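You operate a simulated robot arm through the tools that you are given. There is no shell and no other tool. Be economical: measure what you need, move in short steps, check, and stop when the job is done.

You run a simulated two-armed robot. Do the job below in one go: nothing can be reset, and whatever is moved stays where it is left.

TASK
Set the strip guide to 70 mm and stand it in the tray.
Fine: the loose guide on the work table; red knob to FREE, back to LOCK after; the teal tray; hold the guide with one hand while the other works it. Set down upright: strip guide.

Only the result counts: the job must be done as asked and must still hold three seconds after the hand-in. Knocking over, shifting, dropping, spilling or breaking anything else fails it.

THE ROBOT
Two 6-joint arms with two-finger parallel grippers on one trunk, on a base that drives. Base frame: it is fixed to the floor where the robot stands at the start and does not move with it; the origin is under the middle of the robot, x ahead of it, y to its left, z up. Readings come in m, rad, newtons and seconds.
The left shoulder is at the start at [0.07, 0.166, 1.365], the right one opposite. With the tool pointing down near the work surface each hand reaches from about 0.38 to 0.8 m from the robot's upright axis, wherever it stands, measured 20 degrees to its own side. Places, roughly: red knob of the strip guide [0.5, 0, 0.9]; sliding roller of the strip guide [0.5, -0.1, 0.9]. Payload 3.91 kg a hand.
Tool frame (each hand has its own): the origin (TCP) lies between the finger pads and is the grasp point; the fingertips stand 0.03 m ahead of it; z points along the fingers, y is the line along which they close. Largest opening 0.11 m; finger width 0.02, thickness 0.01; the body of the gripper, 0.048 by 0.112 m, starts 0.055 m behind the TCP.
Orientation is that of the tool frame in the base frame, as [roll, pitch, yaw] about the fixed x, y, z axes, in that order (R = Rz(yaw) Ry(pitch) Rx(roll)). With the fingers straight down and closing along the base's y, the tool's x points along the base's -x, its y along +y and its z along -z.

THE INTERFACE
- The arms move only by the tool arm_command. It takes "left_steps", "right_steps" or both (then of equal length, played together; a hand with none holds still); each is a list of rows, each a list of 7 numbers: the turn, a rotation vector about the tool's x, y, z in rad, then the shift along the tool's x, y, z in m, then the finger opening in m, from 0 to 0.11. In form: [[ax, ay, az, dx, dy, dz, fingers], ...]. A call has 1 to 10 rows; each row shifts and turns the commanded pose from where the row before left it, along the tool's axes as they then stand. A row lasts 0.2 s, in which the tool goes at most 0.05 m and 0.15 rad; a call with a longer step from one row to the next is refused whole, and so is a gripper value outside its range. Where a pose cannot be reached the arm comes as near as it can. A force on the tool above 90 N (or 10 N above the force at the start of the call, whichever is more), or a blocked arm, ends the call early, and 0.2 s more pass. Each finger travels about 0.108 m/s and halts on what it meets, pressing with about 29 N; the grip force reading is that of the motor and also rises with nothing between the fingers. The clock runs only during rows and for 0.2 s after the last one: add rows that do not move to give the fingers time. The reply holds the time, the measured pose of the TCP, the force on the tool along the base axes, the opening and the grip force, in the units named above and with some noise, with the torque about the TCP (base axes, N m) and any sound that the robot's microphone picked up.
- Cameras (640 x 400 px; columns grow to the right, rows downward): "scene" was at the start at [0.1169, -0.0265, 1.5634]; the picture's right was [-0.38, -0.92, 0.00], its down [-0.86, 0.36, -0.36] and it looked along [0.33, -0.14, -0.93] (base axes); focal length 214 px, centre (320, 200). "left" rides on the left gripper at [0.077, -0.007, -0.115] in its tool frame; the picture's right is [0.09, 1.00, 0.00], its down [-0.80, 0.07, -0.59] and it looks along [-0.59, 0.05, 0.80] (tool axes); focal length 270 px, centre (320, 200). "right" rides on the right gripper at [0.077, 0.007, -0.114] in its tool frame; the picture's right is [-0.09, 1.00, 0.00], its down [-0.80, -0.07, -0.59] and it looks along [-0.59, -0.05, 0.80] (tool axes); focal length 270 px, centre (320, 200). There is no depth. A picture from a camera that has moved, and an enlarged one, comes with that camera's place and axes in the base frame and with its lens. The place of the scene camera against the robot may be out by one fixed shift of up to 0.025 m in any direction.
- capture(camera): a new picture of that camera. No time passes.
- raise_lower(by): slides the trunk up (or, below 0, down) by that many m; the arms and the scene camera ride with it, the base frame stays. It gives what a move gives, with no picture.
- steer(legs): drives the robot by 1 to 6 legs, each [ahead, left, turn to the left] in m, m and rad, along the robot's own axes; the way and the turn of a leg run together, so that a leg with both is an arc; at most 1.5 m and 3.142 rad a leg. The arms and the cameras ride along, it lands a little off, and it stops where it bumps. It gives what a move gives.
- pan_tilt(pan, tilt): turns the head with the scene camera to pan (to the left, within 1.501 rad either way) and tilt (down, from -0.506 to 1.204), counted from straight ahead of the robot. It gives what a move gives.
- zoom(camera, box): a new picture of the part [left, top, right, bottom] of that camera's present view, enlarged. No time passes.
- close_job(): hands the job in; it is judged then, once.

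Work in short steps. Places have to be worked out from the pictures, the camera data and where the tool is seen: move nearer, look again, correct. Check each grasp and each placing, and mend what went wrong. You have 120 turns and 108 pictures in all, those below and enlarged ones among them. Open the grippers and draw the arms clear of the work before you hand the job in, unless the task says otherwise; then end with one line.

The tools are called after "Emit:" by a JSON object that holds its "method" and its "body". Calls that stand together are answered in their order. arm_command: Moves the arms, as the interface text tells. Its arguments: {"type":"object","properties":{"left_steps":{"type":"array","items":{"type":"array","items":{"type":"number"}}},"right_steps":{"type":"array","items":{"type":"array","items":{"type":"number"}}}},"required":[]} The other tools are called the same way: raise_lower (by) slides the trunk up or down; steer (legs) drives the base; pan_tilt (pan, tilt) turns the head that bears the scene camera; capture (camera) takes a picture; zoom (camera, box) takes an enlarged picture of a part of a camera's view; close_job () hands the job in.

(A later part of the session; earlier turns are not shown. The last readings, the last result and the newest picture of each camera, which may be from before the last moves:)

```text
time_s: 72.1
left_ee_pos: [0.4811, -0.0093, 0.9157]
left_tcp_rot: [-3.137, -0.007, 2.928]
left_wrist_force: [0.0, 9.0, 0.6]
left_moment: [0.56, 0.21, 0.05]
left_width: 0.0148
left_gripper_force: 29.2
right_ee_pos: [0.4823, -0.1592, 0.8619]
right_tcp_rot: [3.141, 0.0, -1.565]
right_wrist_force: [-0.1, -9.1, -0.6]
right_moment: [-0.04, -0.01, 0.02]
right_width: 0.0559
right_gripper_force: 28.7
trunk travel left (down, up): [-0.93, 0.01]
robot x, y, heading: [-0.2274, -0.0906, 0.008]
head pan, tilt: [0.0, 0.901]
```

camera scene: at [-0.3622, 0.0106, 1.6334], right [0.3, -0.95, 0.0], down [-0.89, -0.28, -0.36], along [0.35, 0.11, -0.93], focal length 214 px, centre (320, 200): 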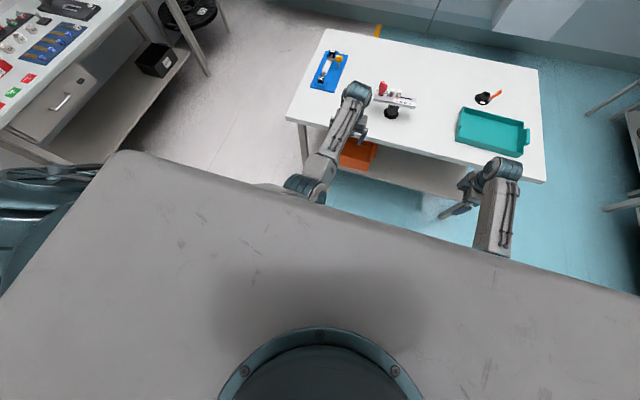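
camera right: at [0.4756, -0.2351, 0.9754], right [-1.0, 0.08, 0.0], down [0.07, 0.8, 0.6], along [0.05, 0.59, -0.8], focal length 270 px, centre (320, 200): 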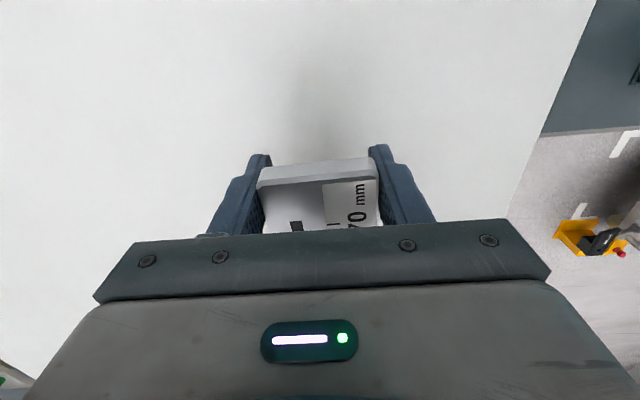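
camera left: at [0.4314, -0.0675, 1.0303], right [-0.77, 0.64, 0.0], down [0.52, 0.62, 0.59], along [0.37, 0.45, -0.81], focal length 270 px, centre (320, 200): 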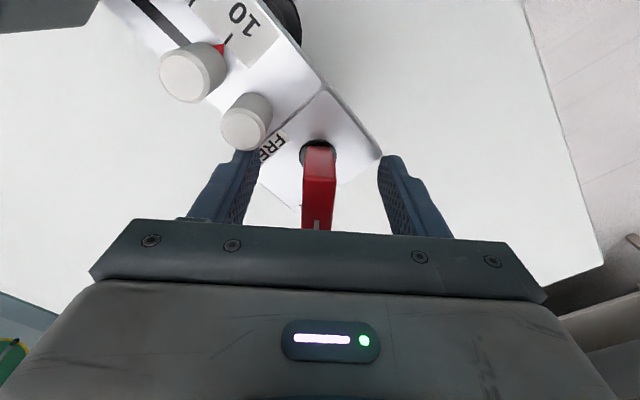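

Turn is 1.0 rad so far without resistance; relieve +y and finish the remaining 0.57 rad.

Emit:
{"method": "arm_command", "body": {"left_steps": [[0, 0, 0.1, 0, 0.002, 0, 0.0], [0, 0, 0.1, 0, 0, 0, 0.0], [0, 0, 0.1, 0, 0, 0, 0.0], [0, 0, 0.1, 0, 0, 0, 0.0], [0, 0, 0.1, 0, 0, 0, 0.0], [0, 0, 0.07, 0, 0, 0, 0.0], [0, 0, 0, 0, 0, 0, 0.0]]}}

Emit:
{"method": "capture", "body": {"camera": "left"}}

Emit:
{"method": "zoom", "body": {"camera": "scene", "box": [270, 150, 390, 225]}}

```text
time_s: 73.7
left_ee_pos: [0.4809, -0.0075, 0.9164]
left_tcp_rot: [-3.134, -0.002, 2.36]
left_wrist_force: [6.3, 9.3, -4.7]
left_moment: [1.09, -0.31, 0.19]
left_width: 0.0147
left_gripper_force: 28.9
right_ee_pos: [0.4815, -0.1581, 0.8616]
right_tcp_rot: [-3.142, 0.003, -1.563]
right_wrist_force: [-5.8, -9.0, 8.5]
right_moment: [0.59, 0.08, 0.77]
right_width: 0.0554
right_gripper_force: 28.6
trunk travel left (down, up): [-0.93, 0.01]
robot x, y, heading: [-0.2317, -0.0884, 0.009]
head pan, tilt: [0.0, 0.901]
```

```text
56 pictures are left
camera left: at [0.423, 0.0431, 1.0301], right [0.64, 0.77, -0.01], down [0.62, -0.51, 0.59], along [0.45, -0.38, -0.81], focal length 270 px, centre (320, 200)
```

left: 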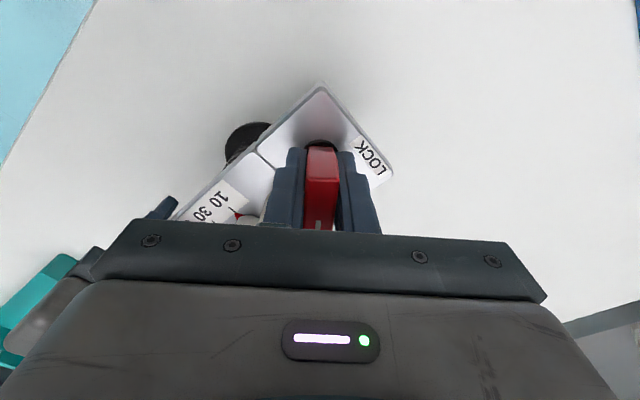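

```text
5.33 times, centred on (330, 188) of scene
camera zoom: at [-0.088, -0.0936, 1.6532], right [0.01, -1.0, 0.0], down [-0.78, 0.0, -0.62], along [0.62, 0.0, -0.78], focal length 1144 px, centre (267, 267)
```

zoom: 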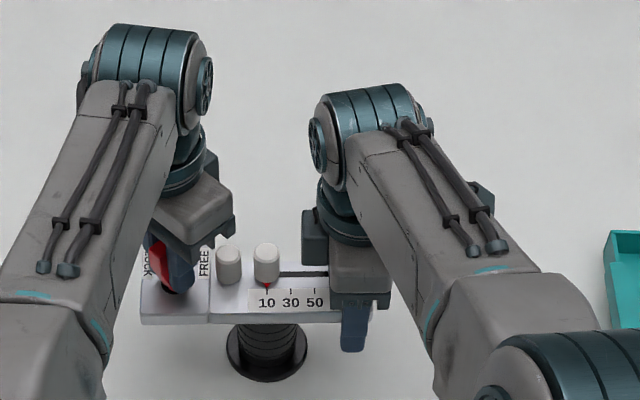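

The knob is at FREE. I ease the left hand's load (keeping it gripping the knob as holder), then release the right, back it off along −y and tilt it 0.6 rad so that it can grip the roller without meeting the left hand.

Emit:
{"method": "arm_command", "body": {"left_steps": [[0, 0, 0, 0, 0.002, 0, 0.0], [0, 0, 0, 0, 0, 0, 0.0], [0, 0, 0, 0, 0, 0, 0.0], [0, 0, 0, 0, 0, 0, 0.0], [0, 0, 0, 0, 0, 0, 0.0], [0, 0, 0, 0, 0, 0, 0.0], [0, 0, 0, 0, 0, 0, 0.0], [0, 0, 0, 0, 0, 0, 0.0], [0, 0, 0, 0, 0, 0, 0.0], [0, 0, 0, 0, 0, 0, 0.0]], "right_steps": [[0, 0, 0, 0, 0, 0, 0.08], [0, 0, 0, 0, 0, 0, 0.11], [0, 0, 0, 0, 0, 0, 0.11], [0, 0, 0, 0.04, 0, 0, 0.11], [0, 0, 0, 0.04, 0, -0.02, 0.11], [0, 0, 0, 0, 0, -0.03, 0.11], [0, -0.15, 0, 0, 0, 0, 0.11], [0, -0.15, 0, 0, 0, 0, 0.11], [0, -0.15, 0, 0, 0, 0, 0.11], [0, -0.15, 0, 0, 0, 0, 0.11]]}}

Emit:
{"method": "zoom", "body": {"camera": "scene", "box": [270, 150, 390, 225]}}

Emit:
{"method": "capture", "body": {"camera": "right"}}

```text
time_s: 75.9
left_ee_pos: [0.4833, -0.0061, 0.9163]
left_tcp_rot: [-3.131, -0.003, 2.361]
left_wrist_force: [0.1, -0.4, 0.7]
left_moment: [0.22, -0.01, -0.05]
left_width: 0.0146
left_gripper_force: 29.2
right_ee_pos: [0.4828, -0.2386, 0.9109]
right_tcp_rot: [-3.14, 0.603, -1.564]
right_wrist_force: [0.8, 0.3, -0.6]
right_moment: [0.01, -0.02, 0.02]
right_width: 0.1102
right_gripper_force: 0.0
trunk travel left (down, up): [-0.93, 0.01]
robot x, y, heading: [-0.2274, -0.0889, 0.005]
head pan, tilt: [0.0, 0.901]
```

```text
5.33 times, centred on (330, 188) of scene
camera zoom: at [-0.087, -0.0947, 1.6531], right [0.01, -1.0, 0.0], down [-0.78, 0.0, -0.62], along [0.62, 0.0, -0.78], focal length 1144 px, centre (267, 267)
```

zoom: 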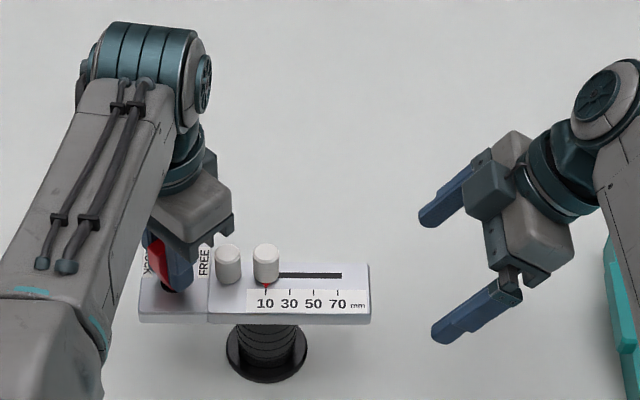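

```text
53 pictures are left
camera right: at [0.4771, -0.3672, 0.9606], right [-1.0, 0.07, 0.05], down [0.07, 0.32, 0.94], along [0.05, 0.94, -0.33], focal length 270 px, centre (320, 200)
```

right: 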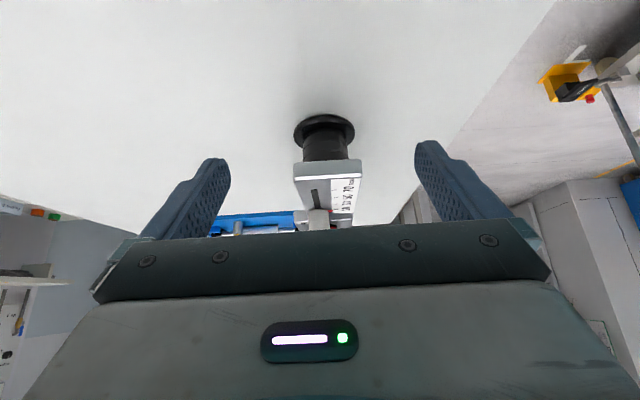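

The guide stands steady, left holds the knob. The roller sits at x≈0.4945 (slot is off-centre). I approach with the right hand tilted, open, part-way.

Emit:
{"method": "arm_command", "body": {"right_steps": [[0, 0, 0, -0.0285, -0.006, 0.0175, 0.08], [0, 0, 0, -0.0285, -0.0057, 0.0175, 0.06], [0, 0, 0, -0.0285, 0, 0.0175, 0.05], [0, 0, 0, 0, 0, 0, 0.05]]}}

Emit:
{"method": "zoom", "body": {"camera": "scene", "box": [290, 160, 370, 210]}}

Emit:
{"method": "zoom", "body": {"camera": "right", "box": [200, 100, 440, 250]}}

```text
time_s: 76.9
left_ee_pos: [0.4833, -0.0063, 0.9157]
left_tcp_rot: [-3.132, -0.004, 2.36]
left_wrist_force: [-0.6, 0.2, 0.1]
left_moment: [0.22, -0.01, -0.01]
left_width: 0.0145
left_gripper_force: 28.7
right_ee_pos: [0.4944, -0.1384, 0.9153]
right_tcp_rot: [-3.141, 0.603, -1.564]
right_wrist_force: [0.7, 0.2, -0.2]
right_moment: [0.02, 0.02, -0.01]
right_width: 0.0501
right_gripper_force: 0.2
trunk travel left (down, up): [-0.93, 0.01]
robot x, y, heading: [-0.233, -0.0853, 0.007]
head pan, tilt: [0.0, 0.901]
```

```text
8.00 times, centred on (330, 185) of scene
camera zoom: at [-0.0873, -0.094, 1.6531], right [0.01, -1.0, 0.0], down [-0.78, 0.0, -0.62], along [0.62, 0.0, -0.78], focal length 1716 px, centre (240, 320)
```

zoom: 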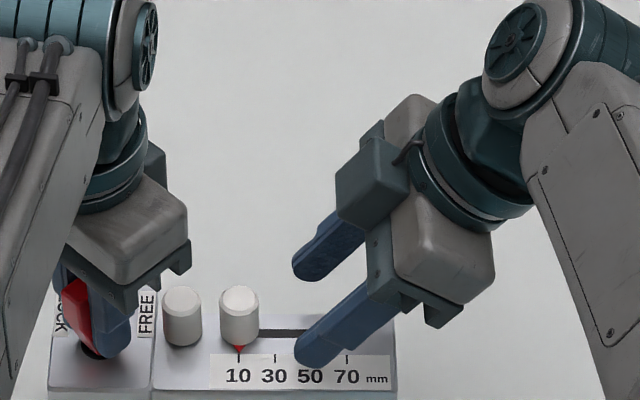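

```text
2.67 times, centred on (320, 175) of right
camera zoom: at [0.4887, -0.2656, 0.9648], right [-1.0, 0.07, 0.05], down [0.07, 0.32, 0.94], along [0.05, 0.94, -0.33], focal length 721 px, centre (320, 267)
```

zoom: 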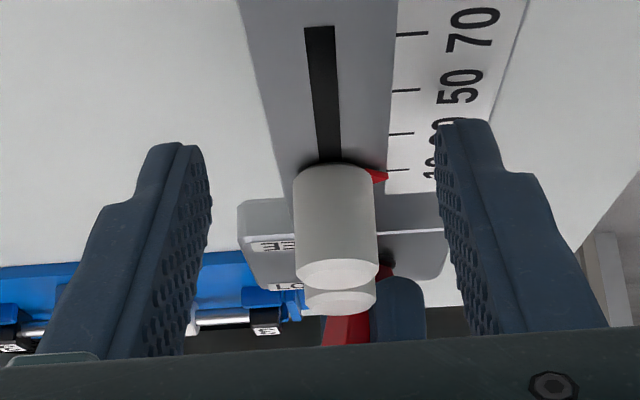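

Roller is about 2 mm off the jaw centre; I correct and move in around the roller.

Emit:
{"method": "arm_command", "body": {"right_steps": [[0, 0, 0, -0.019, 0.002, 0.013, 0.05], [0, 0, 0, -0.0137, 0, 0.0207, 0.05], [0, 0, 0, 0, 0, 0, 0.05]]}}

Emit:
{"method": "zoom", "body": {"camera": "scene", "box": [290, 160, 370, 210]}}

Emit:
{"method": "zoom", "body": {"camera": "right", "box": [200, 100, 440, 250]}}

```text
time_s: 77.7
left_ee_pos: [0.4837, -0.0064, 0.9165]
left_tcp_rot: [-3.134, -0.003, 2.361]
left_wrist_force: [0.7, -0.2, 0.0]
left_moment: [0.2, -0.01, -0.01]
left_width: 0.0146
left_gripper_force: 28.8
right_ee_pos: [0.4928, -0.0913, 0.9067]
right_tcp_rot: [3.141, 0.603, -1.566]
right_wrist_force: [0.6, -0.1, 0.0]
right_moment: [0.03, 0.02, 0.01]
right_width: 0.0502
right_gripper_force: 0.0
trunk travel left (down, up): [-0.93, 0.01]
robot x, y, heading: [-0.2287, -0.0876, 0.006]
head pan, tilt: [0.0, 0.901]
```

```text
8.00 times, centred on (330, 185) of scene
camera zoom: at [-0.0874, -0.0948, 1.6531], right [0.01, -1.0, 0.0], down [-0.78, 0.0, -0.62], along [0.62, 0.0, -0.78], focal length 1716 px, centre (240, 320)
```

zoom: 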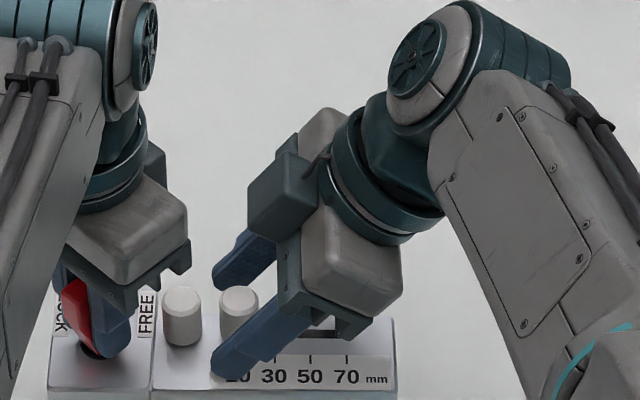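

```text
2.67 times, centred on (320, 175) of right
camera zoom: at [0.4868, -0.2208, 0.9565], right [-1.0, 0.07, 0.05], down [0.07, 0.32, 0.94], along [0.05, 0.94, -0.33], focal length 721 px, centre (320, 267)
```

zoom: 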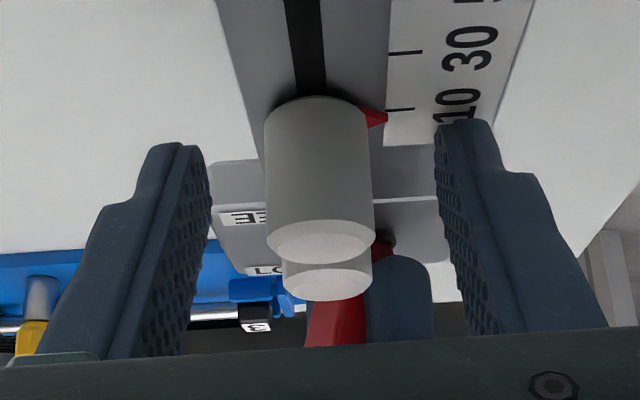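

The roller is centred between the fingers, and tips clear the fixed pin. Close on the roller.

Emit:
{"method": "arm_command", "body": {"right_steps": [[0, 0, 0, 0, 0, 0, 0.02], [0, 0, 0, 0, 0, 0, 0.0], [0, 0, 0, 0, 0, 0, 0.0]]}}

Emit:
{"method": "zoom", "body": {"camera": "scene", "box": [290, 160, 370, 210]}}

```text
time_s: 78.5
left_ee_pos: [0.483, -0.0065, 0.9159]
left_tcp_rot: [-3.132, -0.005, 2.36]
left_wrist_force: [-0.3, -0.4, 1.3]
left_moment: [0.11, -0.16, 0.0]
left_width: 0.0148
left_gripper_force: 28.7
right_ee_pos: [0.4917, -0.0917, 0.9069]
right_tcp_rot: [-3.141, 0.603, -1.564]
right_wrist_force: [-0.1, -0.1, -0.3]
right_moment: [0.09, 0.11, -0.06]
right_width: 0.0203
right_gripper_force: 29.2
trunk travel left (down, up): [-0.93, 0.01]
robot x, y, heading: [-0.2273, -0.0878, 0.006]
head pan, tilt: [0.0, 0.901]
```

```text
8.00 times, centred on (330, 185) of scene
camera zoom: at [-0.0873, -0.0937, 1.6531], right [0.01, -1.0, 0.0], down [-0.78, 0.0, -0.62], along [0.62, 0.0, -0.78], focal length 1716 px, centre (240, 320)
```

zoom: 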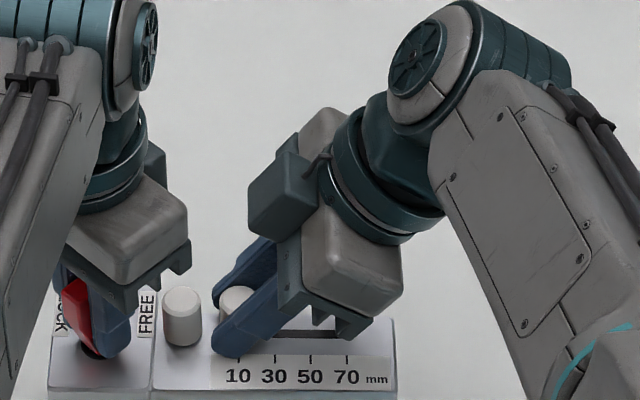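

Gripped (20 mm roller). Slide 30 mm toward −y and check forces.

Emit:
{"method": "arm_command", "body": {"right_steps": [[0, 0, 0, 0.00825, 0, -0.00565, 0.0], [0, 0, 0, 0.00825, 0, -0.00565, 0.0], [0, 0, 0, 0.00825, 0, -0.00565, 0.0], [0, 0, 0, 0, 0, 0, 0.0]]}}

Emit:
{"method": "zoom", "body": {"camera": "scene", "box": [290, 160, 370, 210]}}

```text
time_s: 79.5
left_ee_pos: [0.4834, -0.0057, 0.9164]
left_tcp_rot: [-3.132, -0.003, 2.361]
left_wrist_force: [1.1, -2.3, -1.8]
left_moment: [-0.24, -0.32, 0.01]
left_width: 0.0145
left_gripper_force: 28.6
right_ee_pos: [0.492, -0.122, 0.9064]
right_tcp_rot: [-3.14, 0.602, -1.565]
right_wrist_force: [-1.3, 1.5, 4.7]
right_moment: [0.73, 0.33, 0.09]
right_width: 0.0204
right_gripper_force: 29.1
trunk travel left (down, up): [-0.93, 0.01]
robot x, y, heading: [-0.2309, -0.0908, 0.004]
head pan, tilt: [0.0, 0.901]
```

```text
8.00 times, centred on (330, 185) of scene
camera zoom: at [-0.0878, -0.0939, 1.6532], right [0.01, -1.0, 0.0], down [-0.78, 0.0, -0.62], along [0.62, 0.0, -0.78], focal length 1716 px, centre (240, 320)
```

zoom: 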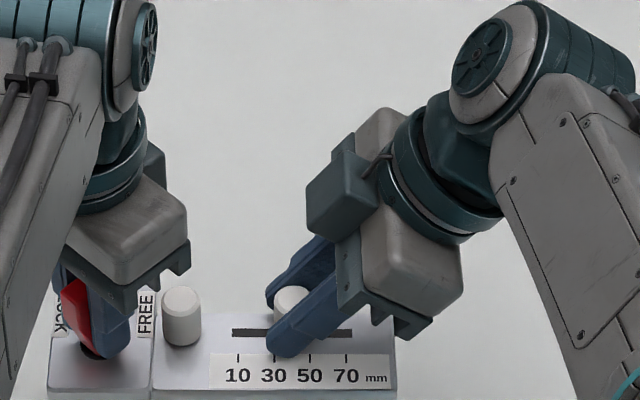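

Sliding works; another 30 mm to reach 70.

Emit:
{"method": "arm_command", "body": {"right_steps": [[0, 0, 0, 0.00825, 0, -0.00565, 0.0], [0, 0, 0, 0.00825, 0, -0.00565, 0.0], [0, 0, 0, 0.00825, 0, -0.00565, 0.0], [0, 0, 0, 0, 0, 0, 0.0]]}}

Emit:
{"method": "zoom", "body": {"camera": "scene", "box": [310, 170, 350, 195]}}

Emit:
{"method": "zoom", "body": {"camera": "right", "box": [280, 120, 400, 195]}}

```text
time_s: 80.5
left_ee_pos: [0.483, -0.0059, 0.9157]
left_tcp_rot: [-3.132, -0.003, 2.361]
left_wrist_force: [0.2, -2.4, 0.1]
left_moment: [-0.11, -0.21, 0.01]
left_width: 0.0145
left_gripper_force: 28.9
right_ee_pos: [0.4926, -0.1507, 0.9072]
right_tcp_rot: [3.141, 0.601, -1.565]
right_wrist_force: [0.5, 1.0, 0.5]
right_moment: [0.3, 0.23, -0.05]
right_width: 0.0204
right_gripper_force: 29.3
trunk travel left (down, up): [-0.93, 0.01]
robot x, y, heading: [-0.2281, -0.0912, 0.005]
head pan, tilt: [0.0, 0.901]
```

```text
16.00 times, centred on (330, 182) of scene
camera zoom: at [-0.0873, -0.0935, 1.6531], right [0.01, -1.0, 0.0], down [-0.78, 0.0, -0.62], along [0.62, 0.0, -0.78], focal length 3432 px, centre (160, 480)
```

zoom: 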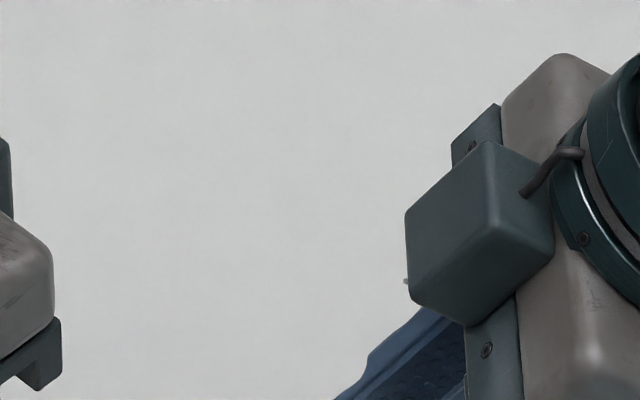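

```text
5.33 times, centred on (340, 158) of right
camera zoom: at [0.4869, -0.2798, 0.9572], right [-1.0, 0.07, 0.05], down [0.07, 0.33, 0.94], along [0.05, 0.94, -0.33], focal length 1442 px, centre (213, 427)
```

zoom: 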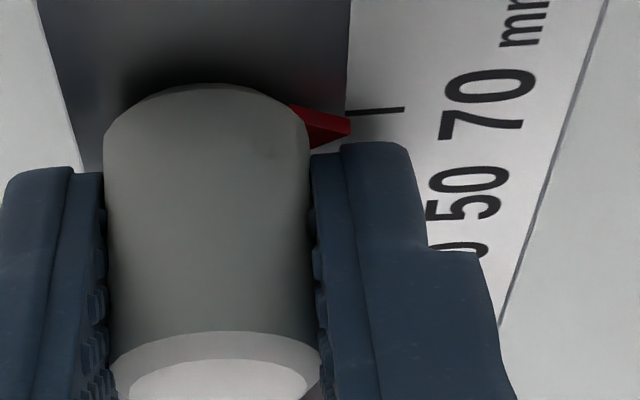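

The marker tip is very close to the 70 tick, perhaps 0.5–0.7 mm short. I check with a scene zoom on the right rows.

Emit:
{"method": "zoom", "body": {"camera": "scene", "box": [315, 185, 347, 205]}}

```text
16.00 times, centred on (331, 195) of scene
camera zoom: at [-0.0873, -0.0935, 1.6531], right [0.01, -1.0, 0.0], down [-0.78, 0.0, -0.62], along [0.62, 0.0, -0.78], focal length 3432 px, centre (144, 280)
```

zoom: 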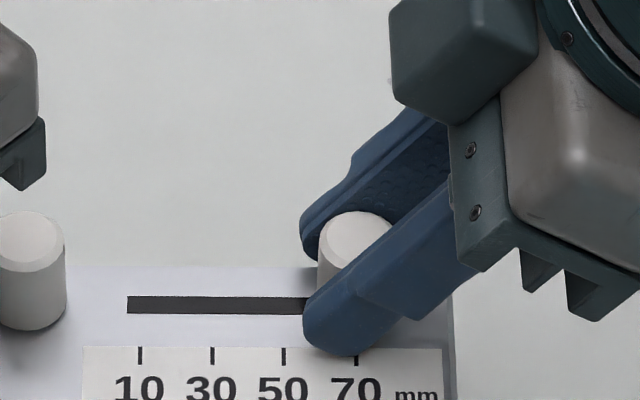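

The scene view suggests 1–2 mm short, the hand view 0.7 mm short. I nudge 1.2 mm further and re-check.

Emit:
{"method": "arm_command", "body": {"right_steps": [[0, 0, 0, 0.001, 0, -0.0007, 0.0], [0, 0, 0, 0, 0, 0, 0.0]]}}

Emit:
{"method": "zoom", "body": {"camera": "right", "box": [320, 125, 376, 160]}}

Emit:
{"method": "zoom", "body": {"camera": "scene", "box": [315, 185, 347, 205]}}

```text
time_s: 81.1
left_ee_pos: [0.4837, -0.0063, 0.9161]
left_tcp_rot: [-3.134, -0.004, 2.359]
left_wrist_force: [-0.1, -3.3, -0.6]
left_moment: [0.21, -0.11, -0.04]
left_width: 0.0149
left_gripper_force: 29.5
right_ee_pos: [0.4926, -0.1521, 0.9082]
right_tcp_rot: [-3.141, 0.603, -1.564]
right_wrist_force: [-0.3, 4.6, 0.1]
right_moment: [-0.14, 0.08, -0.08]
right_width: 0.0203
right_gripper_force: 29.1
trunk travel left (down, up): [-0.93, 0.01]
robot x, y, heading: [-0.2251, -0.0932, 0.007]
head pan, tilt: [0.0, 0.901]
```

```text
11.43 times, centred on (348, 142) of right
camera zoom: at [0.4868, -0.2807, 0.957], right [-1.0, 0.07, 0.05], down [0.07, 0.32, 0.94], along [0.05, 0.94, -0.33], focal length 3089 px, centre (0, 857)
```

zoom: 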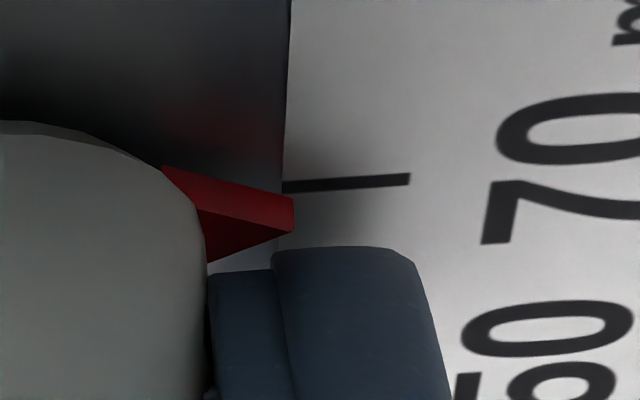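

```text
16.00 times, centred on (331, 195) of scene
camera zoom: at [-0.0874, -0.0937, 1.6531], right [0.01, -1.0, 0.0], down [-0.78, 0.0, -0.62], along [0.62, 0.0, -0.78], focal length 3432 px, centre (144, 280)
```

zoom: 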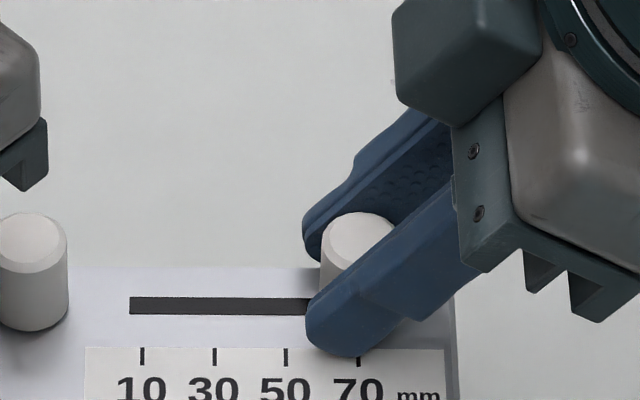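

The views disagree slightly because the finger hides the marker. I open and withdraw along the tool axis to read the scale directly.

Emit:
{"method": "arm_command", "body": {"right_steps": [[0, 0, 0, 0, 0, 0, 0.05], [0, 0, 0, 0, 0, 0, 0.05], [0, 0, 0, 0, 0, -0.03, 0.05], [0, 0, 0, 0, 0, -0.04, 0.05], [0, 0, 0, 0, 0, 0, 0.05]]}}

Emit:
{"method": "zoom", "body": {"camera": "scene", "box": [315, 185, 347, 205]}}

Emit:
{"method": "zoom", "body": {"camera": "right", "box": [260, 100, 400, 190]}}

```text
time_s: 82.3
left_ee_pos: [0.4824, -0.0054, 0.9163]
left_tcp_rot: [-3.134, -0.002, 2.36]
left_wrist_force: [-0.1, 0.4, 0.0]
left_moment: [0.05, -0.02, 0.0]
left_width: 0.0145
left_gripper_force: 29.5
right_ee_pos: [0.4926, -0.1919, 0.9642]
right_tcp_rot: [-3.141, 0.6, -1.564]
right_wrist_force: [0.1, 0.3, -0.6]
right_moment: [-0.02, -0.01, 0.0]
right_width: 0.0502
right_gripper_force: 0.1
trunk travel left (down, up): [-0.93, 0.01]
robot x, y, heading: [-0.2306, -0.0861, 0.003]
head pan, tilt: [0.0, 0.901]
```

```text
16.00 times, centred on (331, 195) of scene
camera zoom: at [-0.0872, -0.0931, 1.6531], right [0.01, -1.0, 0.0], down [-0.78, 0.0, -0.62], along [0.62, 0.0, -0.78], focal length 3432 px, centre (144, 280)
```

zoom: 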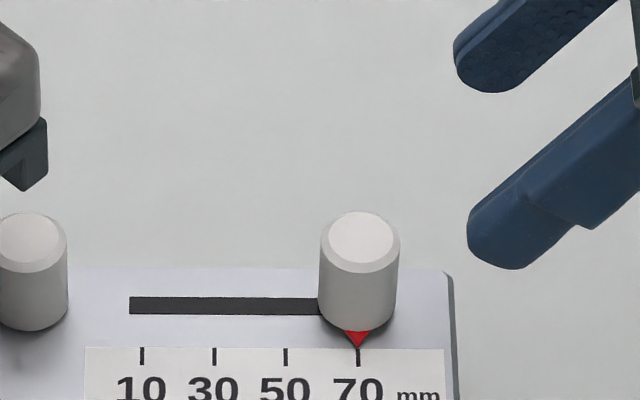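

```text
4.44 times, centred on (330, 145) of right
camera zoom: at [0.4873, -0.3196, 1.0146], right [-1.0, 0.07, 0.05], down [0.07, 0.33, 0.94], along [0.05, 0.94, -0.33], focal length 1201 px, centre (276, 444)
```

zoom: 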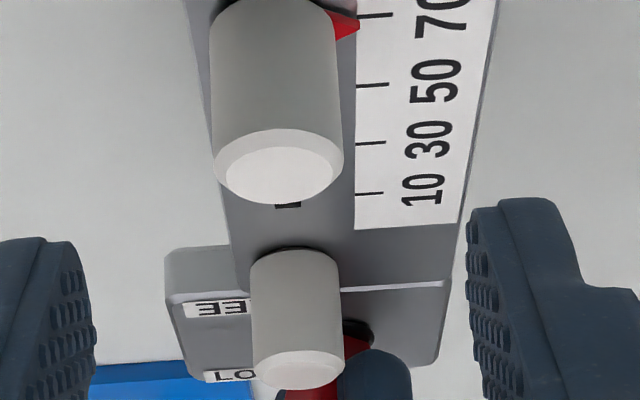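

The marker now points exactly at 70. I untilt the right hand away from the plate and lower it to plate level, open, ready to grip the end again.

Emit:
{"method": "arm_command", "body": {"right_steps": [[0, 0, 0, 0.041, 0, -0.028, 0.08], [0, 0.15, 0, 0, 0, 0, 0.11], [0, 0.15, 0, 0, 0, 0, 0.11], [0, 0.15, 0, 0, 0, 0, 0.11], [0, 0.15, 0, 0, 0.0096, 0, 0.11], [0, 0, 0, 0, 0, 0.04, 0.11], [0, 0, 0, 0, 0, 0.04, 0.11], [0, 0, 0, 0, 0, 0.02, 0.11], [0, 0, 0, 0, 0, 0, 0.11]]}}

Emit:
{"method": "capture", "body": {"camera": "right"}}

```text
time_s: 84.3
left_ee_pos: [0.4828, -0.006, 0.9151]
left_tcp_rot: [-3.134, -0.005, 2.36]
left_wrist_force: [0.6, -0.2, 0.4]
left_moment: [0.23, 0.0, 0.0]
left_width: 0.0147
left_gripper_force: 29.0
right_ee_pos: [0.4813, -0.2419, 0.8657]
right_tcp_rot: [-3.141, 0.001, -1.566]
right_wrist_force: [0.6, 1.1, 0.3]
right_moment: [0.02, 0.0, 0.01]
right_width: 0.1102
right_gripper_force: 0.0
trunk travel left (down, up): [-0.93, 0.01]
robot x, y, heading: [-0.2293, -0.0885, 0.004]
head pan, tilt: [0.0, 0.901]
```

```text
39 pictures are left
camera right: at [0.4757, -0.3193, 0.9794], right [-1.0, 0.08, 0.0], down [0.07, 0.8, 0.6], along [0.05, 0.59, -0.8], focal length 270 px, centre (320, 200)
```

right: 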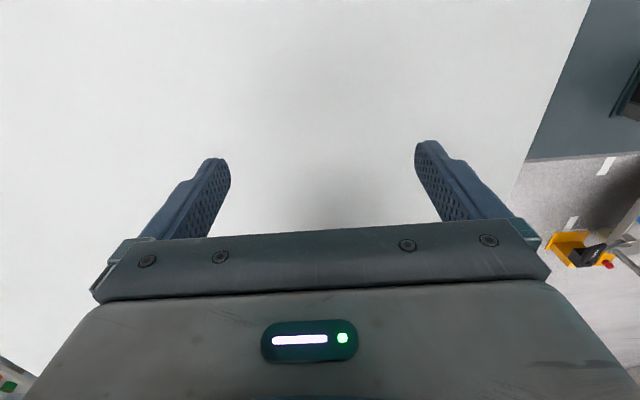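

Slide over the plate end to y≈−0.160 with fingers open.

Emit:
{"method": "arm_command", "body": {"right_steps": [[0, 0, 0, -0.041, 0, 0.003, 0.11], [0, 0, 0, -0.041, 0, 0, 0.11], [0, 0, 0, 0, 0, 0, 0.11]]}}

Emit:
{"method": "capture", "body": {"camera": "right"}}

```text
time_s: 85.1
left_ee_pos: [0.4828, -0.0073, 0.9159]
left_tcp_rot: [-3.134, -0.004, 2.36]
left_wrist_force: [0.7, -0.5, -0.2]
left_moment: [0.19, 0.0, 0.0]
left_width: 0.0147
left_gripper_force: 28.8
right_ee_pos: [0.4805, -0.1628, 0.8612]
right_tcp_rot: [3.14, 0.001, -1.565]
right_wrist_force: [0.2, 0.8, -0.8]
right_moment: [-0.02, -0.03, -0.03]
right_width: 0.1097
right_gripper_force: 0.1
trunk travel left (down, up): [-0.93, 0.01]
robot x, y, heading: [-0.2291, -0.0894, 0.001]
head pan, tilt: [0.0, 0.901]
```

```text
38 pictures are left
camera right: at [0.4759, -0.2395, 0.9744], right [-1.0, 0.08, 0.0], down [0.07, 0.8, 0.6], along [0.05, 0.59, -0.8], focal length 270 px, centre (320, 200)
```

right: 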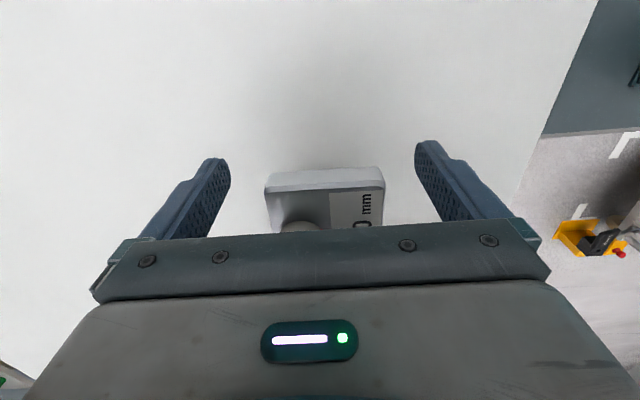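

Nearly centred; nudge 1 mm and 4 mm inward, then close on the plate.

Emit:
{"method": "arm_command", "body": {"right_steps": [[0, 0, 0, -0.004, 0.0012, 0, 0.11], [0, 0, 0, 0, 0, 0, 0.06], [0, 0, 0, 0, 0, 0, 0.03], [0, 0, 0, 0, 0, 0, 0.03], [0, 0, 0, 0, 0, 0, 0.03]]}}

```text
time_s: 86.3
left_ee_pos: [0.4823, -0.0068, 0.9158]
left_tcp_rot: [-3.134, -0.001, 2.36]
left_wrist_force: [-0.9, -0.1, 0.5]
left_moment: [0.15, -0.06, 0.01]
left_width: 0.0144
left_gripper_force: 28.7
right_ee_pos: [0.4795, -0.155, 0.86]
right_tcp_rot: [3.14, 0.002, -1.564]
right_wrist_force: [1.4, 0.3, 0.0]
right_moment: [-0.1, 0.1, -0.11]
right_width: 0.0555
right_gripper_force: 29.1
trunk travel left (down, up): [-0.93, 0.01]
robot x, y, heading: [-0.2309, -0.0897, 0.003]
head pan, tilt: [0.0, 0.901]
```

Held again. Now I turn the knob back counter-clockwise toward LOCK, half first.

Emit:
{"method": "arm_command", "body": {"left_steps": [[0, 0, -0.1, 0, 0, 0, 0.0], [0, 0, -0.1, 0, 0, 0, 0.0], [0, 0, -0.1, 0, 0, 0, 0.0], [0, 0, -0.1, 0, 0, 0, 0.0], [0, 0, -0.1, 0, 0, 0, 0.0], [0, 0, -0.1, 0, 0, 0, 0.0], [0, 0, 0, 0, 0, 0, 0.0]]}}

```text
time_s: 87.9
left_ee_pos: [0.4833, -0.0067, 0.9169]
left_tcp_rot: [-3.137, -0.008, 2.962]
left_wrist_force: [-4.2, -7.0, 3.7]
left_moment: [-0.33, 0.08, -0.01]
left_width: 0.0148
left_gripper_force: 29.0
right_ee_pos: [0.4788, -0.1553, 0.8617]
right_tcp_rot: [-3.14, 0.002, -1.564]
right_wrist_force: [3.6, 7.3, -0.1]
right_moment: [-0.62, 0.09, -0.47]
right_width: 0.0557
right_gripper_force: 28.2
trunk travel left (down, up): [-0.93, 0.01]
robot x, y, heading: [-0.2312, -0.085, 0.002]
head pan, tilt: [0.0, 0.901]
```

Follow with a small relief shift and continue.

Emit:
{"method": "arm_command", "body": {"left_steps": [[0, 0, -0.1, 0.0007, -0.0017, 0, 0.0], [0, 0, -0.1, 0, 0, 0, 0.0], [0, 0, -0.1, 0, 0, 0, 0.0], [0, 0, -0.1, 0, 0, 0, 0.0], [0, 0, -0.1, 0, 0, 0, 0.0], [0, 0, 0, 0, 0, 0, 0.0]]}}

```text
time_s: 89.3
left_ee_pos: [0.4812, -0.0075, 0.9157]
left_tcp_rot: [-3.14, -0.009, -2.823]
left_wrist_force: [3.4, -9.4, 1.9]
left_moment: [-0.47, -0.45, 0.0]
left_width: 0.0148
left_gripper_force: 28.9
right_ee_pos: [0.4801, -0.1556, 0.8619]
right_tcp_rot: [3.141, 0.002, -1.563]
right_wrist_force: [-2.1, 7.6, 0.2]
right_moment: [-0.21, 0.03, 0.37]
right_width: 0.0557
right_gripper_force: 30.0
trunk travel left (down, up): [-0.93, 0.01]
robot x, y, heading: [-0.2314, -0.0894, 0.003]
head pan, tilt: [0.0, 0.901]
```

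0.47 rad remain; finish with relief.

Emit:
{"method": "arm_command", "body": {"left_steps": [[0, 0, -0.1, 0, -0.0021, 0, 0.0], [0, 0, -0.1, 0, 0, 0, 0.0], [0, 0, -0.1, 0, 0, 0, 0.0], [0, 0, -0.1, 0, 0, 0, 0.0], [0, 0, -0.08, 0, 0, 0, 0.0], [0, 0, 0, 0, 0, 0, 0.0]]}}

Emit:
{"method": "zoom", "body": {"camera": "left", "box": [160, 0, 480, 240]}}

```text
time_s: 90.7
left_ee_pos: [0.4812, -0.01, 0.9156]
left_tcp_rot: [3.138, -0.008, -2.344]
left_wrist_force: [5.4, 1.3, 1.7]
left_moment: [-0.37, -0.62, -0.03]
left_width: 0.0147
left_gripper_force: 28.5
right_ee_pos: [0.4803, -0.1574, 0.8622]
right_tcp_rot: [-3.14, 0.001, -1.564]
right_wrist_force: [-4.2, -0.8, 0.1]
right_moment: [0.3, 0.23, 0.66]
right_width: 0.0556
right_gripper_force: 29.4
trunk travel left (down, up): [-0.93, 0.01]
robot x, y, heading: [-0.2321, -0.0873, 0.002]
head pan, tilt: [0.0, 0.901]
```

```text
1.67 times, centred on (320, 120) of left
camera zoom: at [0.4342, -0.0689, 1.0301], right [-0.78, 0.63, 0.0], down [0.51, 0.63, 0.59], along [0.37, 0.46, -0.81], focal length 450 px, centre (320, 333)
```

zoom: 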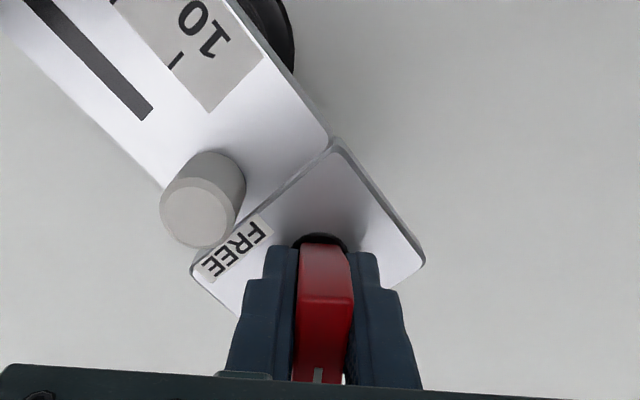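

Back at the original LOCK angle. I push 0.05 rad further to feel for the stop.

Emit:
{"method": "arm_command", "body": {"left_steps": [[0, 0, -0.05, 0, -0.001, 0, 0.0], [0, 0, 0, 0, 0, 0, 0.0]]}}

```text
time_s: 91.3
left_ee_pos: [0.4814, -0.0099, 0.9166]
left_tcp_rot: [3.138, -0.009, -2.293]
left_wrist_force: [-6.2, 8.3, 10.9]
left_moment: [-0.87, -0.06, -0.5]
left_width: 0.0148
left_gripper_force: 28.8
right_ee_pos: [0.4801, -0.1576, 0.8617]
right_tcp_rot: [-3.141, 0.0, -1.567]
right_wrist_force: [4.5, -6.2, -6.8]
right_moment: [-0.02, 0.5, -0.23]
right_width: 0.0559
right_gripper_force: 28.9
trunk travel left (down, up): [-0.93, 0.01]
robot x, y, heading: [-0.231, -0.0912, 0.003]
head pan, tilt: [0.0, 0.901]
```

The stop answers with 0.5 N·m: knob fully at LOCK. I undo the preload, open the left hand, lift it clear and withdraw to the left.

Emit:
{"method": "arm_command", "body": {"left_steps": [[0, 0, 0.045, 0, 0.001, 0, 0.0], [0, 0, 0, 0, 0, 0, 0.04], [0, 0, 0, 0, 0, 0, 0.07], [0, 0, 0, 0, 0, 0, 0.07], [0, 0, 0, 0, 0, -0.03, 0.07], [0, 0, 0, 0, 0, -0.027, 0.07], [0, 0, 0, -0.035, 0.035, 0, 0.07], [0, 0, 0, -0.035, 0.035, 0, 0.07], [0, 0, 0, -0.035, 0.035, 0, 0.07], [0, 0, 0, 0, 0, 0, 0.07]]}}

Emit:
{"method": "zoom", "body": {"camera": "scene", "box": [280, 150, 400, 225]}}

```text
time_s: 93.5
left_ee_pos: [0.4813, 0.1389, 0.969]
left_tcp_rot: [3.138, -0.009, -2.338]
left_wrist_force: [0.0, 0.5, -0.5]
left_moment: [-0.02, -0.03, 0.02]
left_width: 0.07
left_gripper_force: 0.1
right_ee_pos: [0.481, -0.1577, 0.8613]
right_tcp_rot: [3.142, 0.002, -1.564]
right_wrist_force: [0.5, -0.3, 0.3]
right_moment: [-0.28, 0.03, -0.02]
right_width: 0.0558
right_gripper_force: 28.7
trunk travel left (down, up): [-0.93, 0.01]
robot x, y, heading: [-0.2298, -0.0866, 0.003]
head pan, tilt: [0.0, 0.901]
```

```text
5.33 times, centred on (340, 188) of scene
camera zoom: at [-0.0876, -0.0945, 1.6532], right [0.01, -1.0, 0.0], down [-0.78, 0.0, -0.62], along [0.62, 0.0, -0.78], focal length 1144 px, centre (213, 267)
```

zoom: 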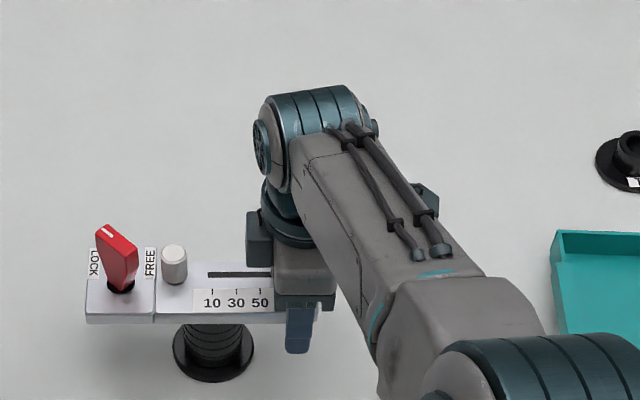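

Set reads LOCK, slider 70. Now I re-grip nearer the stem (y≈−0.088) for a balanced lift: open, slide in along the plate.

Emit:
{"method": "arm_command", "body": {"right_steps": [[0, 0, 0, 0, 0, 0, 0.08], [0, 0, 0, 0, 0, 0, 0.11], [0, 0, 0, 0, 0, 0, 0.11], [0, 0, 0, -0.035, 0, 0, 0.11], [0, 0, 0, -0.035, 0.0, 0, 0.11], [0, 0, 0, 0, 0, 0, 0.11]]}}

Emit:
{"method": "zoom", "body": {"camera": "scene", "box": [280, 150, 400, 225]}}

Emit:
{"method": "capture", "body": {"camera": "right"}}

```text
time_s: 94.9
left_ee_pos: [0.4796, 0.1384, 0.9705]
left_tcp_rot: [3.138, -0.008, -2.34]
left_wrist_force: [0.2, 0.1, 0.7]
left_moment: [-0.01, 0.02, 0.0]
left_width: 0.0701
left_gripper_force: 0.0
right_ee_pos: [0.4647, -0.095, 0.8692]
right_tcp_rot: [3.142, 0.001, -1.565]
right_wrist_force: [0.3, -0.8, -0.7]
right_moment: [0.02, 0.02, 0.02]
right_width: 0.1099
right_gripper_force: 0.0
right hand out of reach, approached as far as the arm can: row 5
trunk travel left (down, up): [-0.93, 0.01]
robot x, y, heading: [-0.2305, -0.0918, 0.003]
head pan, tilt: [0.0, 0.901]
```

```text
5.33 times, centred on (340, 188) of scene
camera zoom: at [-0.0888, -0.0954, 1.6533], right [0.01, -1.0, 0.0], down [-0.78, 0.0, -0.62], along [0.62, 0.0, -0.78], focal length 1144 px, centre (213, 267)
```

zoom: 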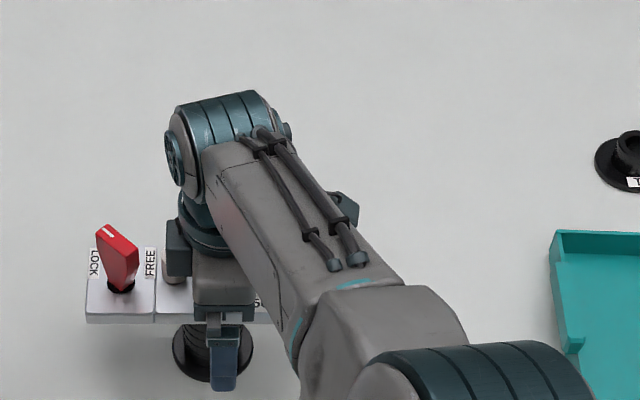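

```text
34 pictures are left
camera right: at [0.4584, -0.1721, 0.9829], right [-1.0, 0.08, 0.0], down [0.07, 0.8, 0.6], along [0.05, 0.59, -0.8], focal length 270 px, centre (320, 200)
```

right: 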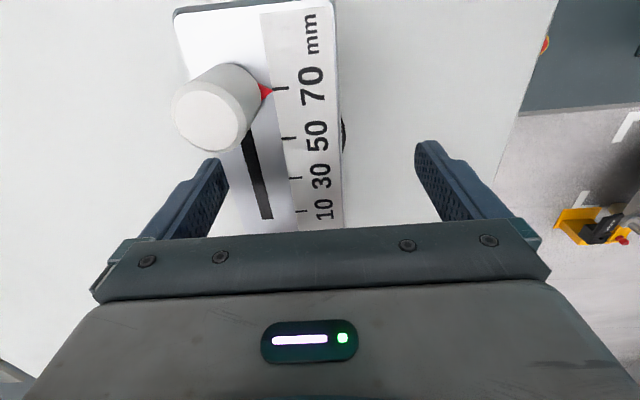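

Slightly beyond the right's inward limit. I pull back to y≈−0.125 (x corrected), then shift the base 35 mm left so the stem zone is reachable.

Emit:
{"method": "arm_command", "body": {"right_steps": [[0, 0, 0, 0.03, -0.005, 0, 0.11], [0, 0, 0, 0, -0.012, 0.007, 0.11], [0, 0, 0, 0, 0, 0, 0.11]]}}

Emit:
{"method": "steer", "body": {"legs": [[0, 0.035, 0]]}}

Emit:
{"method": "capture", "body": {"camera": "right"}}

```text
time_s: 95.7
left_ee_pos: [0.4797, 0.1386, 0.9688]
left_tcp_rot: [3.141, -0.01, -2.337]
left_wrist_force: [0.9, 0.0, 0.3]
left_moment: [0.0, 0.01, 0.0]
left_width: 0.0699
left_gripper_force: 0.0
right_ee_pos: [0.4781, -0.1251, 0.8633]
right_tcp_rot: [-3.141, 0.001, -1.564]
right_wrist_force: [0.6, -0.1, 0.5]
right_moment: [-0.02, 0.0, 0.01]
right_width: 0.1097
right_gripper_force: 0.1
right hand out of reach, approached as far as the arm can: row 2
trunk travel left (down, up): [-0.93, 0.01]
robot x, y, heading: [-0.2267, -0.0925, 0.005]
head pan, tilt: [0.0, 0.901]
```

```text
time_s: 96.5
left_ee_pos: [0.4806, 0.1653, 0.9722]
left_tcp_rot: [3.135, -0.004, -2.339]
left_wrist_force: [-0.4, -1.9, 0.0]
left_moment: [0.08, -0.03, -0.02]
left_width: 0.0701
left_gripper_force: 0.1
right_ee_pos: [0.4773, -0.0985, 0.8632]
right_tcp_rot: [-3.14, 0.008, -1.567]
right_wrist_force: [-1.0, -0.2, -0.5]
right_moment: [0.03, -0.02, 0.02]
right_width: 0.11
right_gripper_force: 0.0
trunk travel left (down, up): [-0.93, 0.01]
robot x, y, heading: [-0.2288, -0.0572, 0.006]
head pan, tilt: [0.0, 0.901]
```

```text
33 pictures are left
camera right: at [0.4722, -0.1768, 0.9758], right [-1.0, 0.08, 0.0], down [0.07, 0.8, 0.6], along [0.05, 0.6, -0.8], focal length 270 px, centre (320, 200)
```

right: 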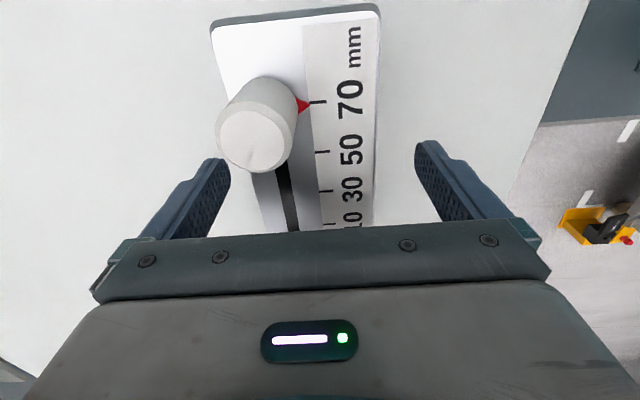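

Plate centre is ~4 mm toward +x; I correct, move to y≈−0.09 and close.

Emit:
{"method": "arm_command", "body": {"right_steps": [[0, 0, 0, -0.008, -0.004, -0.001, 0.11], [0, 0, 0, 0, 0, 0, 0.06], [0, 0, 0, 0, 0, 0, 0.03], [0, 0, 0, 0, 0, 0, 0.03], [0, 0, 0, 0, 0, 0, 0.03]]}}

Emit:
{"method": "zoom", "body": {"camera": "scene", "box": [280, 150, 400, 225]}}

```text
time_s: 97.7
left_ee_pos: [0.4797, 0.1708, 0.9696]
left_tcp_rot: [3.137, -0.009, -2.337]
left_wrist_force: [0.5, 0.2, 0.3]
left_moment: [0.04, 0.0, -0.01]
left_width: 0.0702
left_gripper_force: 0.0
right_ee_pos: [0.4805, -0.0865, 0.8638]
right_tcp_rot: [-3.141, 0.001, -1.566]
right_wrist_force: [0.0, -0.4, 0.0]
right_moment: [-0.05, 0.06, 0.0]
right_width: 0.0559
right_gripper_force: 29.0
trunk travel left (down, up): [-0.93, 0.01]
robot x, y, heading: [-0.2273, -0.0571, 0.007]
head pan, tilt: [0.0, 0.901]
```

```text
5.33 times, centred on (340, 188) of scene
camera zoom: at [-0.0878, -0.0613, 1.6531], right [0.01, -1.0, 0.0], down [-0.78, 0.0, -0.62], along [0.62, 0.0, -0.78], focal length 1144 px, centre (213, 267)
```

zoom: 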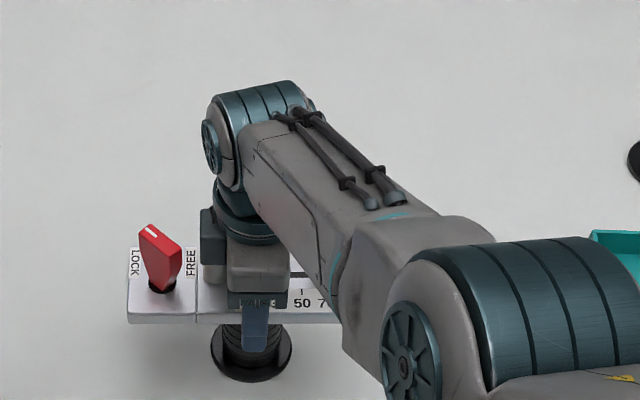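

Gripped at balance. I lift 0.07 m slowly and check.

Emit:
{"method": "arm_command", "body": {"right_steps": [[0, 0, 0, 0, 0, -0.01, 0.03], [0, 0, 0, 0, 0, -0.015, 0.03], [0, 0, 0, 0, 0, -0.015, 0.03], [0, 0, 0, 0, 0, -0.015, 0.03], [0, 0, 0, 0, 0, -0.015, 0.03], [0, 0, 0, 0, 0, 0, 0.03]]}}

Emit:
{"method": "capture", "body": {"camera": "scene"}}

```text
time_s: 99.1
left_ee_pos: [0.4789, 0.1718, 0.9696]
left_tcp_rot: [3.141, -0.009, -2.338]
left_wrist_force: [0.4, -0.3, -0.3]
left_moment: [-0.01, 0.02, 0.0]
left_width: 0.0703
left_gripper_force: 0.1
right_ee_pos: [0.4831, -0.0857, 0.9341]
right_tcp_rot: [3.141, 0.002, -1.566]
right_wrist_force: [0.6, -0.6, -3.5]
right_moment: [-0.05, 0.03, 0.0]
right_width: 0.0556
right_gripper_force: 29.1
trunk travel left (down, up): [-0.93, 0.01]
robot x, y, heading: [-0.2327, -0.06, 0.009]
head pan, tilt: [0.0, 0.901]
```

```text
31 pictures are left
camera scene: at [-0.0875, -0.0604, 1.6531], right [0.01, -1.0, 0.0], down [-0.78, 0.0, -0.62], along [0.62, 0.0, -0.78], focal length 214 px, centre (320, 200)
```

scene: 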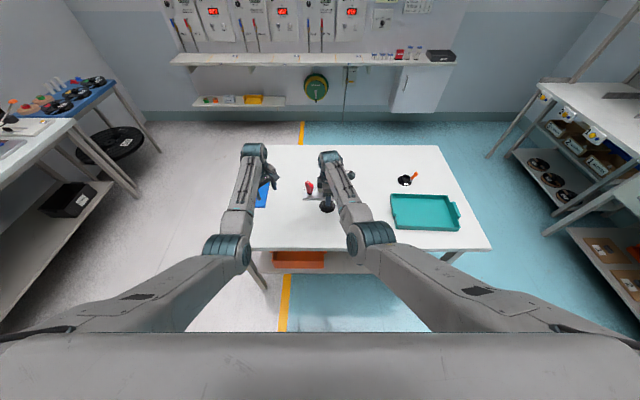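

Lifted cleanly (3.5 N). I drive the base 0.24 m to the right and 0.04 m ahead.

Emit:
{"method": "steer", "body": {"legs": [[0, -0.24, 0], [0.04, 0, 0]]}}

Emit:
{"method": "pan_tilt", "body": {"pan": -0.3, "tilt": 1.0}}

Emit:
{"method": "capture", "body": {"camera": "scene"}}

Emit:
{"method": "capture", "body": {"camera": "right"}}

```text
time_s: 101.4
left_ee_pos: [0.5142, -0.0638, 0.9758]
left_tcp_rot: [-3.137, -0.002, -2.34]
left_wrist_force: [-0.9, -0.5, 0.1]
left_moment: [0.02, -0.03, 0.02]
left_width: 0.0698
left_gripper_force: 0.0
right_ee_pos: [0.5174, -0.3201, 0.9397]
right_tcp_rot: [-3.133, 0.0, -1.566]
right_wrist_force: [-0.2, 0.1, -2.2]
right_moment: [-0.07, -0.02, 0.01]
right_width: 0.0558
right_gripper_force: 28.2
trunk travel left (down, up): [-0.93, 0.01]
robot x, y, heading: [-0.189, -0.2883, 0.005]
head pan, tilt: [0.0, 0.901]
```

```text
time_s: 102.2
left_ee_pos: [0.5212, -0.0643, 0.9691]
left_tcp_rot: [3.14, -0.008, -2.34]
left_wrist_force: [0.4, -0.5, -0.2]
left_moment: [0.03, 0.0, 0.02]
left_width: 0.0701
left_gripper_force: 0.2
right_ee_pos: [0.5234, -0.3235, 0.9331]
right_tcp_rot: [3.141, 0.002, -1.567]
right_wrist_force: [0.1, -0.2, -3.3]
right_moment: [-0.04, 0.0, 0.01]
right_width: 0.0556
right_gripper_force: 29.6
trunk travel left (down, up): [-0.93, 0.01]
robot x, y, heading: [-0.1886, -0.2954, 0.014]
head pan, tilt: [-0.3, 1.0]
```

```text
30 pictures are left
camera scene: at [-0.055, -0.317, 1.6459], right [-0.29, -0.96, 0.0], down [-0.81, 0.24, -0.54], along [0.52, -0.16, -0.84], focal length 214 px, centre (320, 200)
```

scene: 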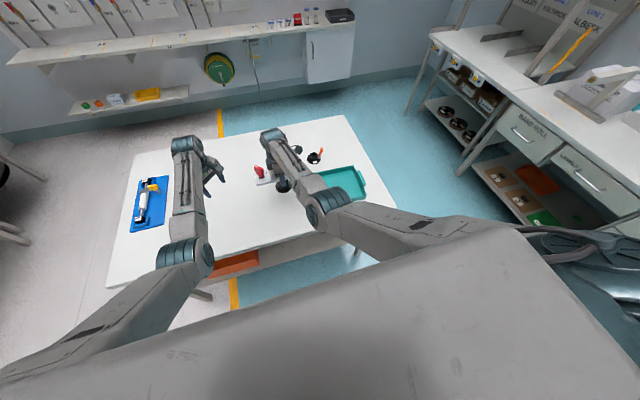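

```text
29 pictures are left
camera right: at [0.5181, -0.3993, 1.0474], right [-1.0, 0.08, 0.0], down [0.07, 0.8, 0.6], along [0.05, 0.59, -0.8], focal length 270 px, centre (320, 200)
```

right: 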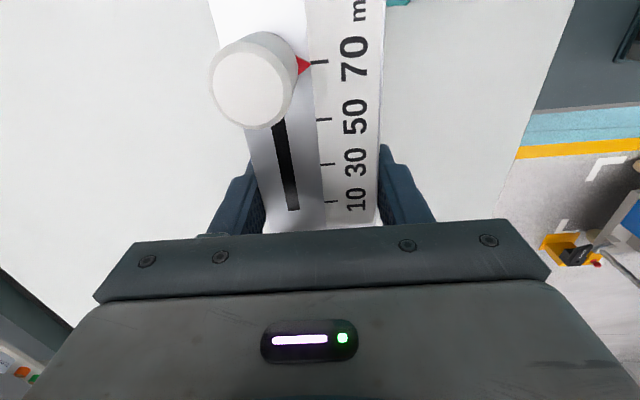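

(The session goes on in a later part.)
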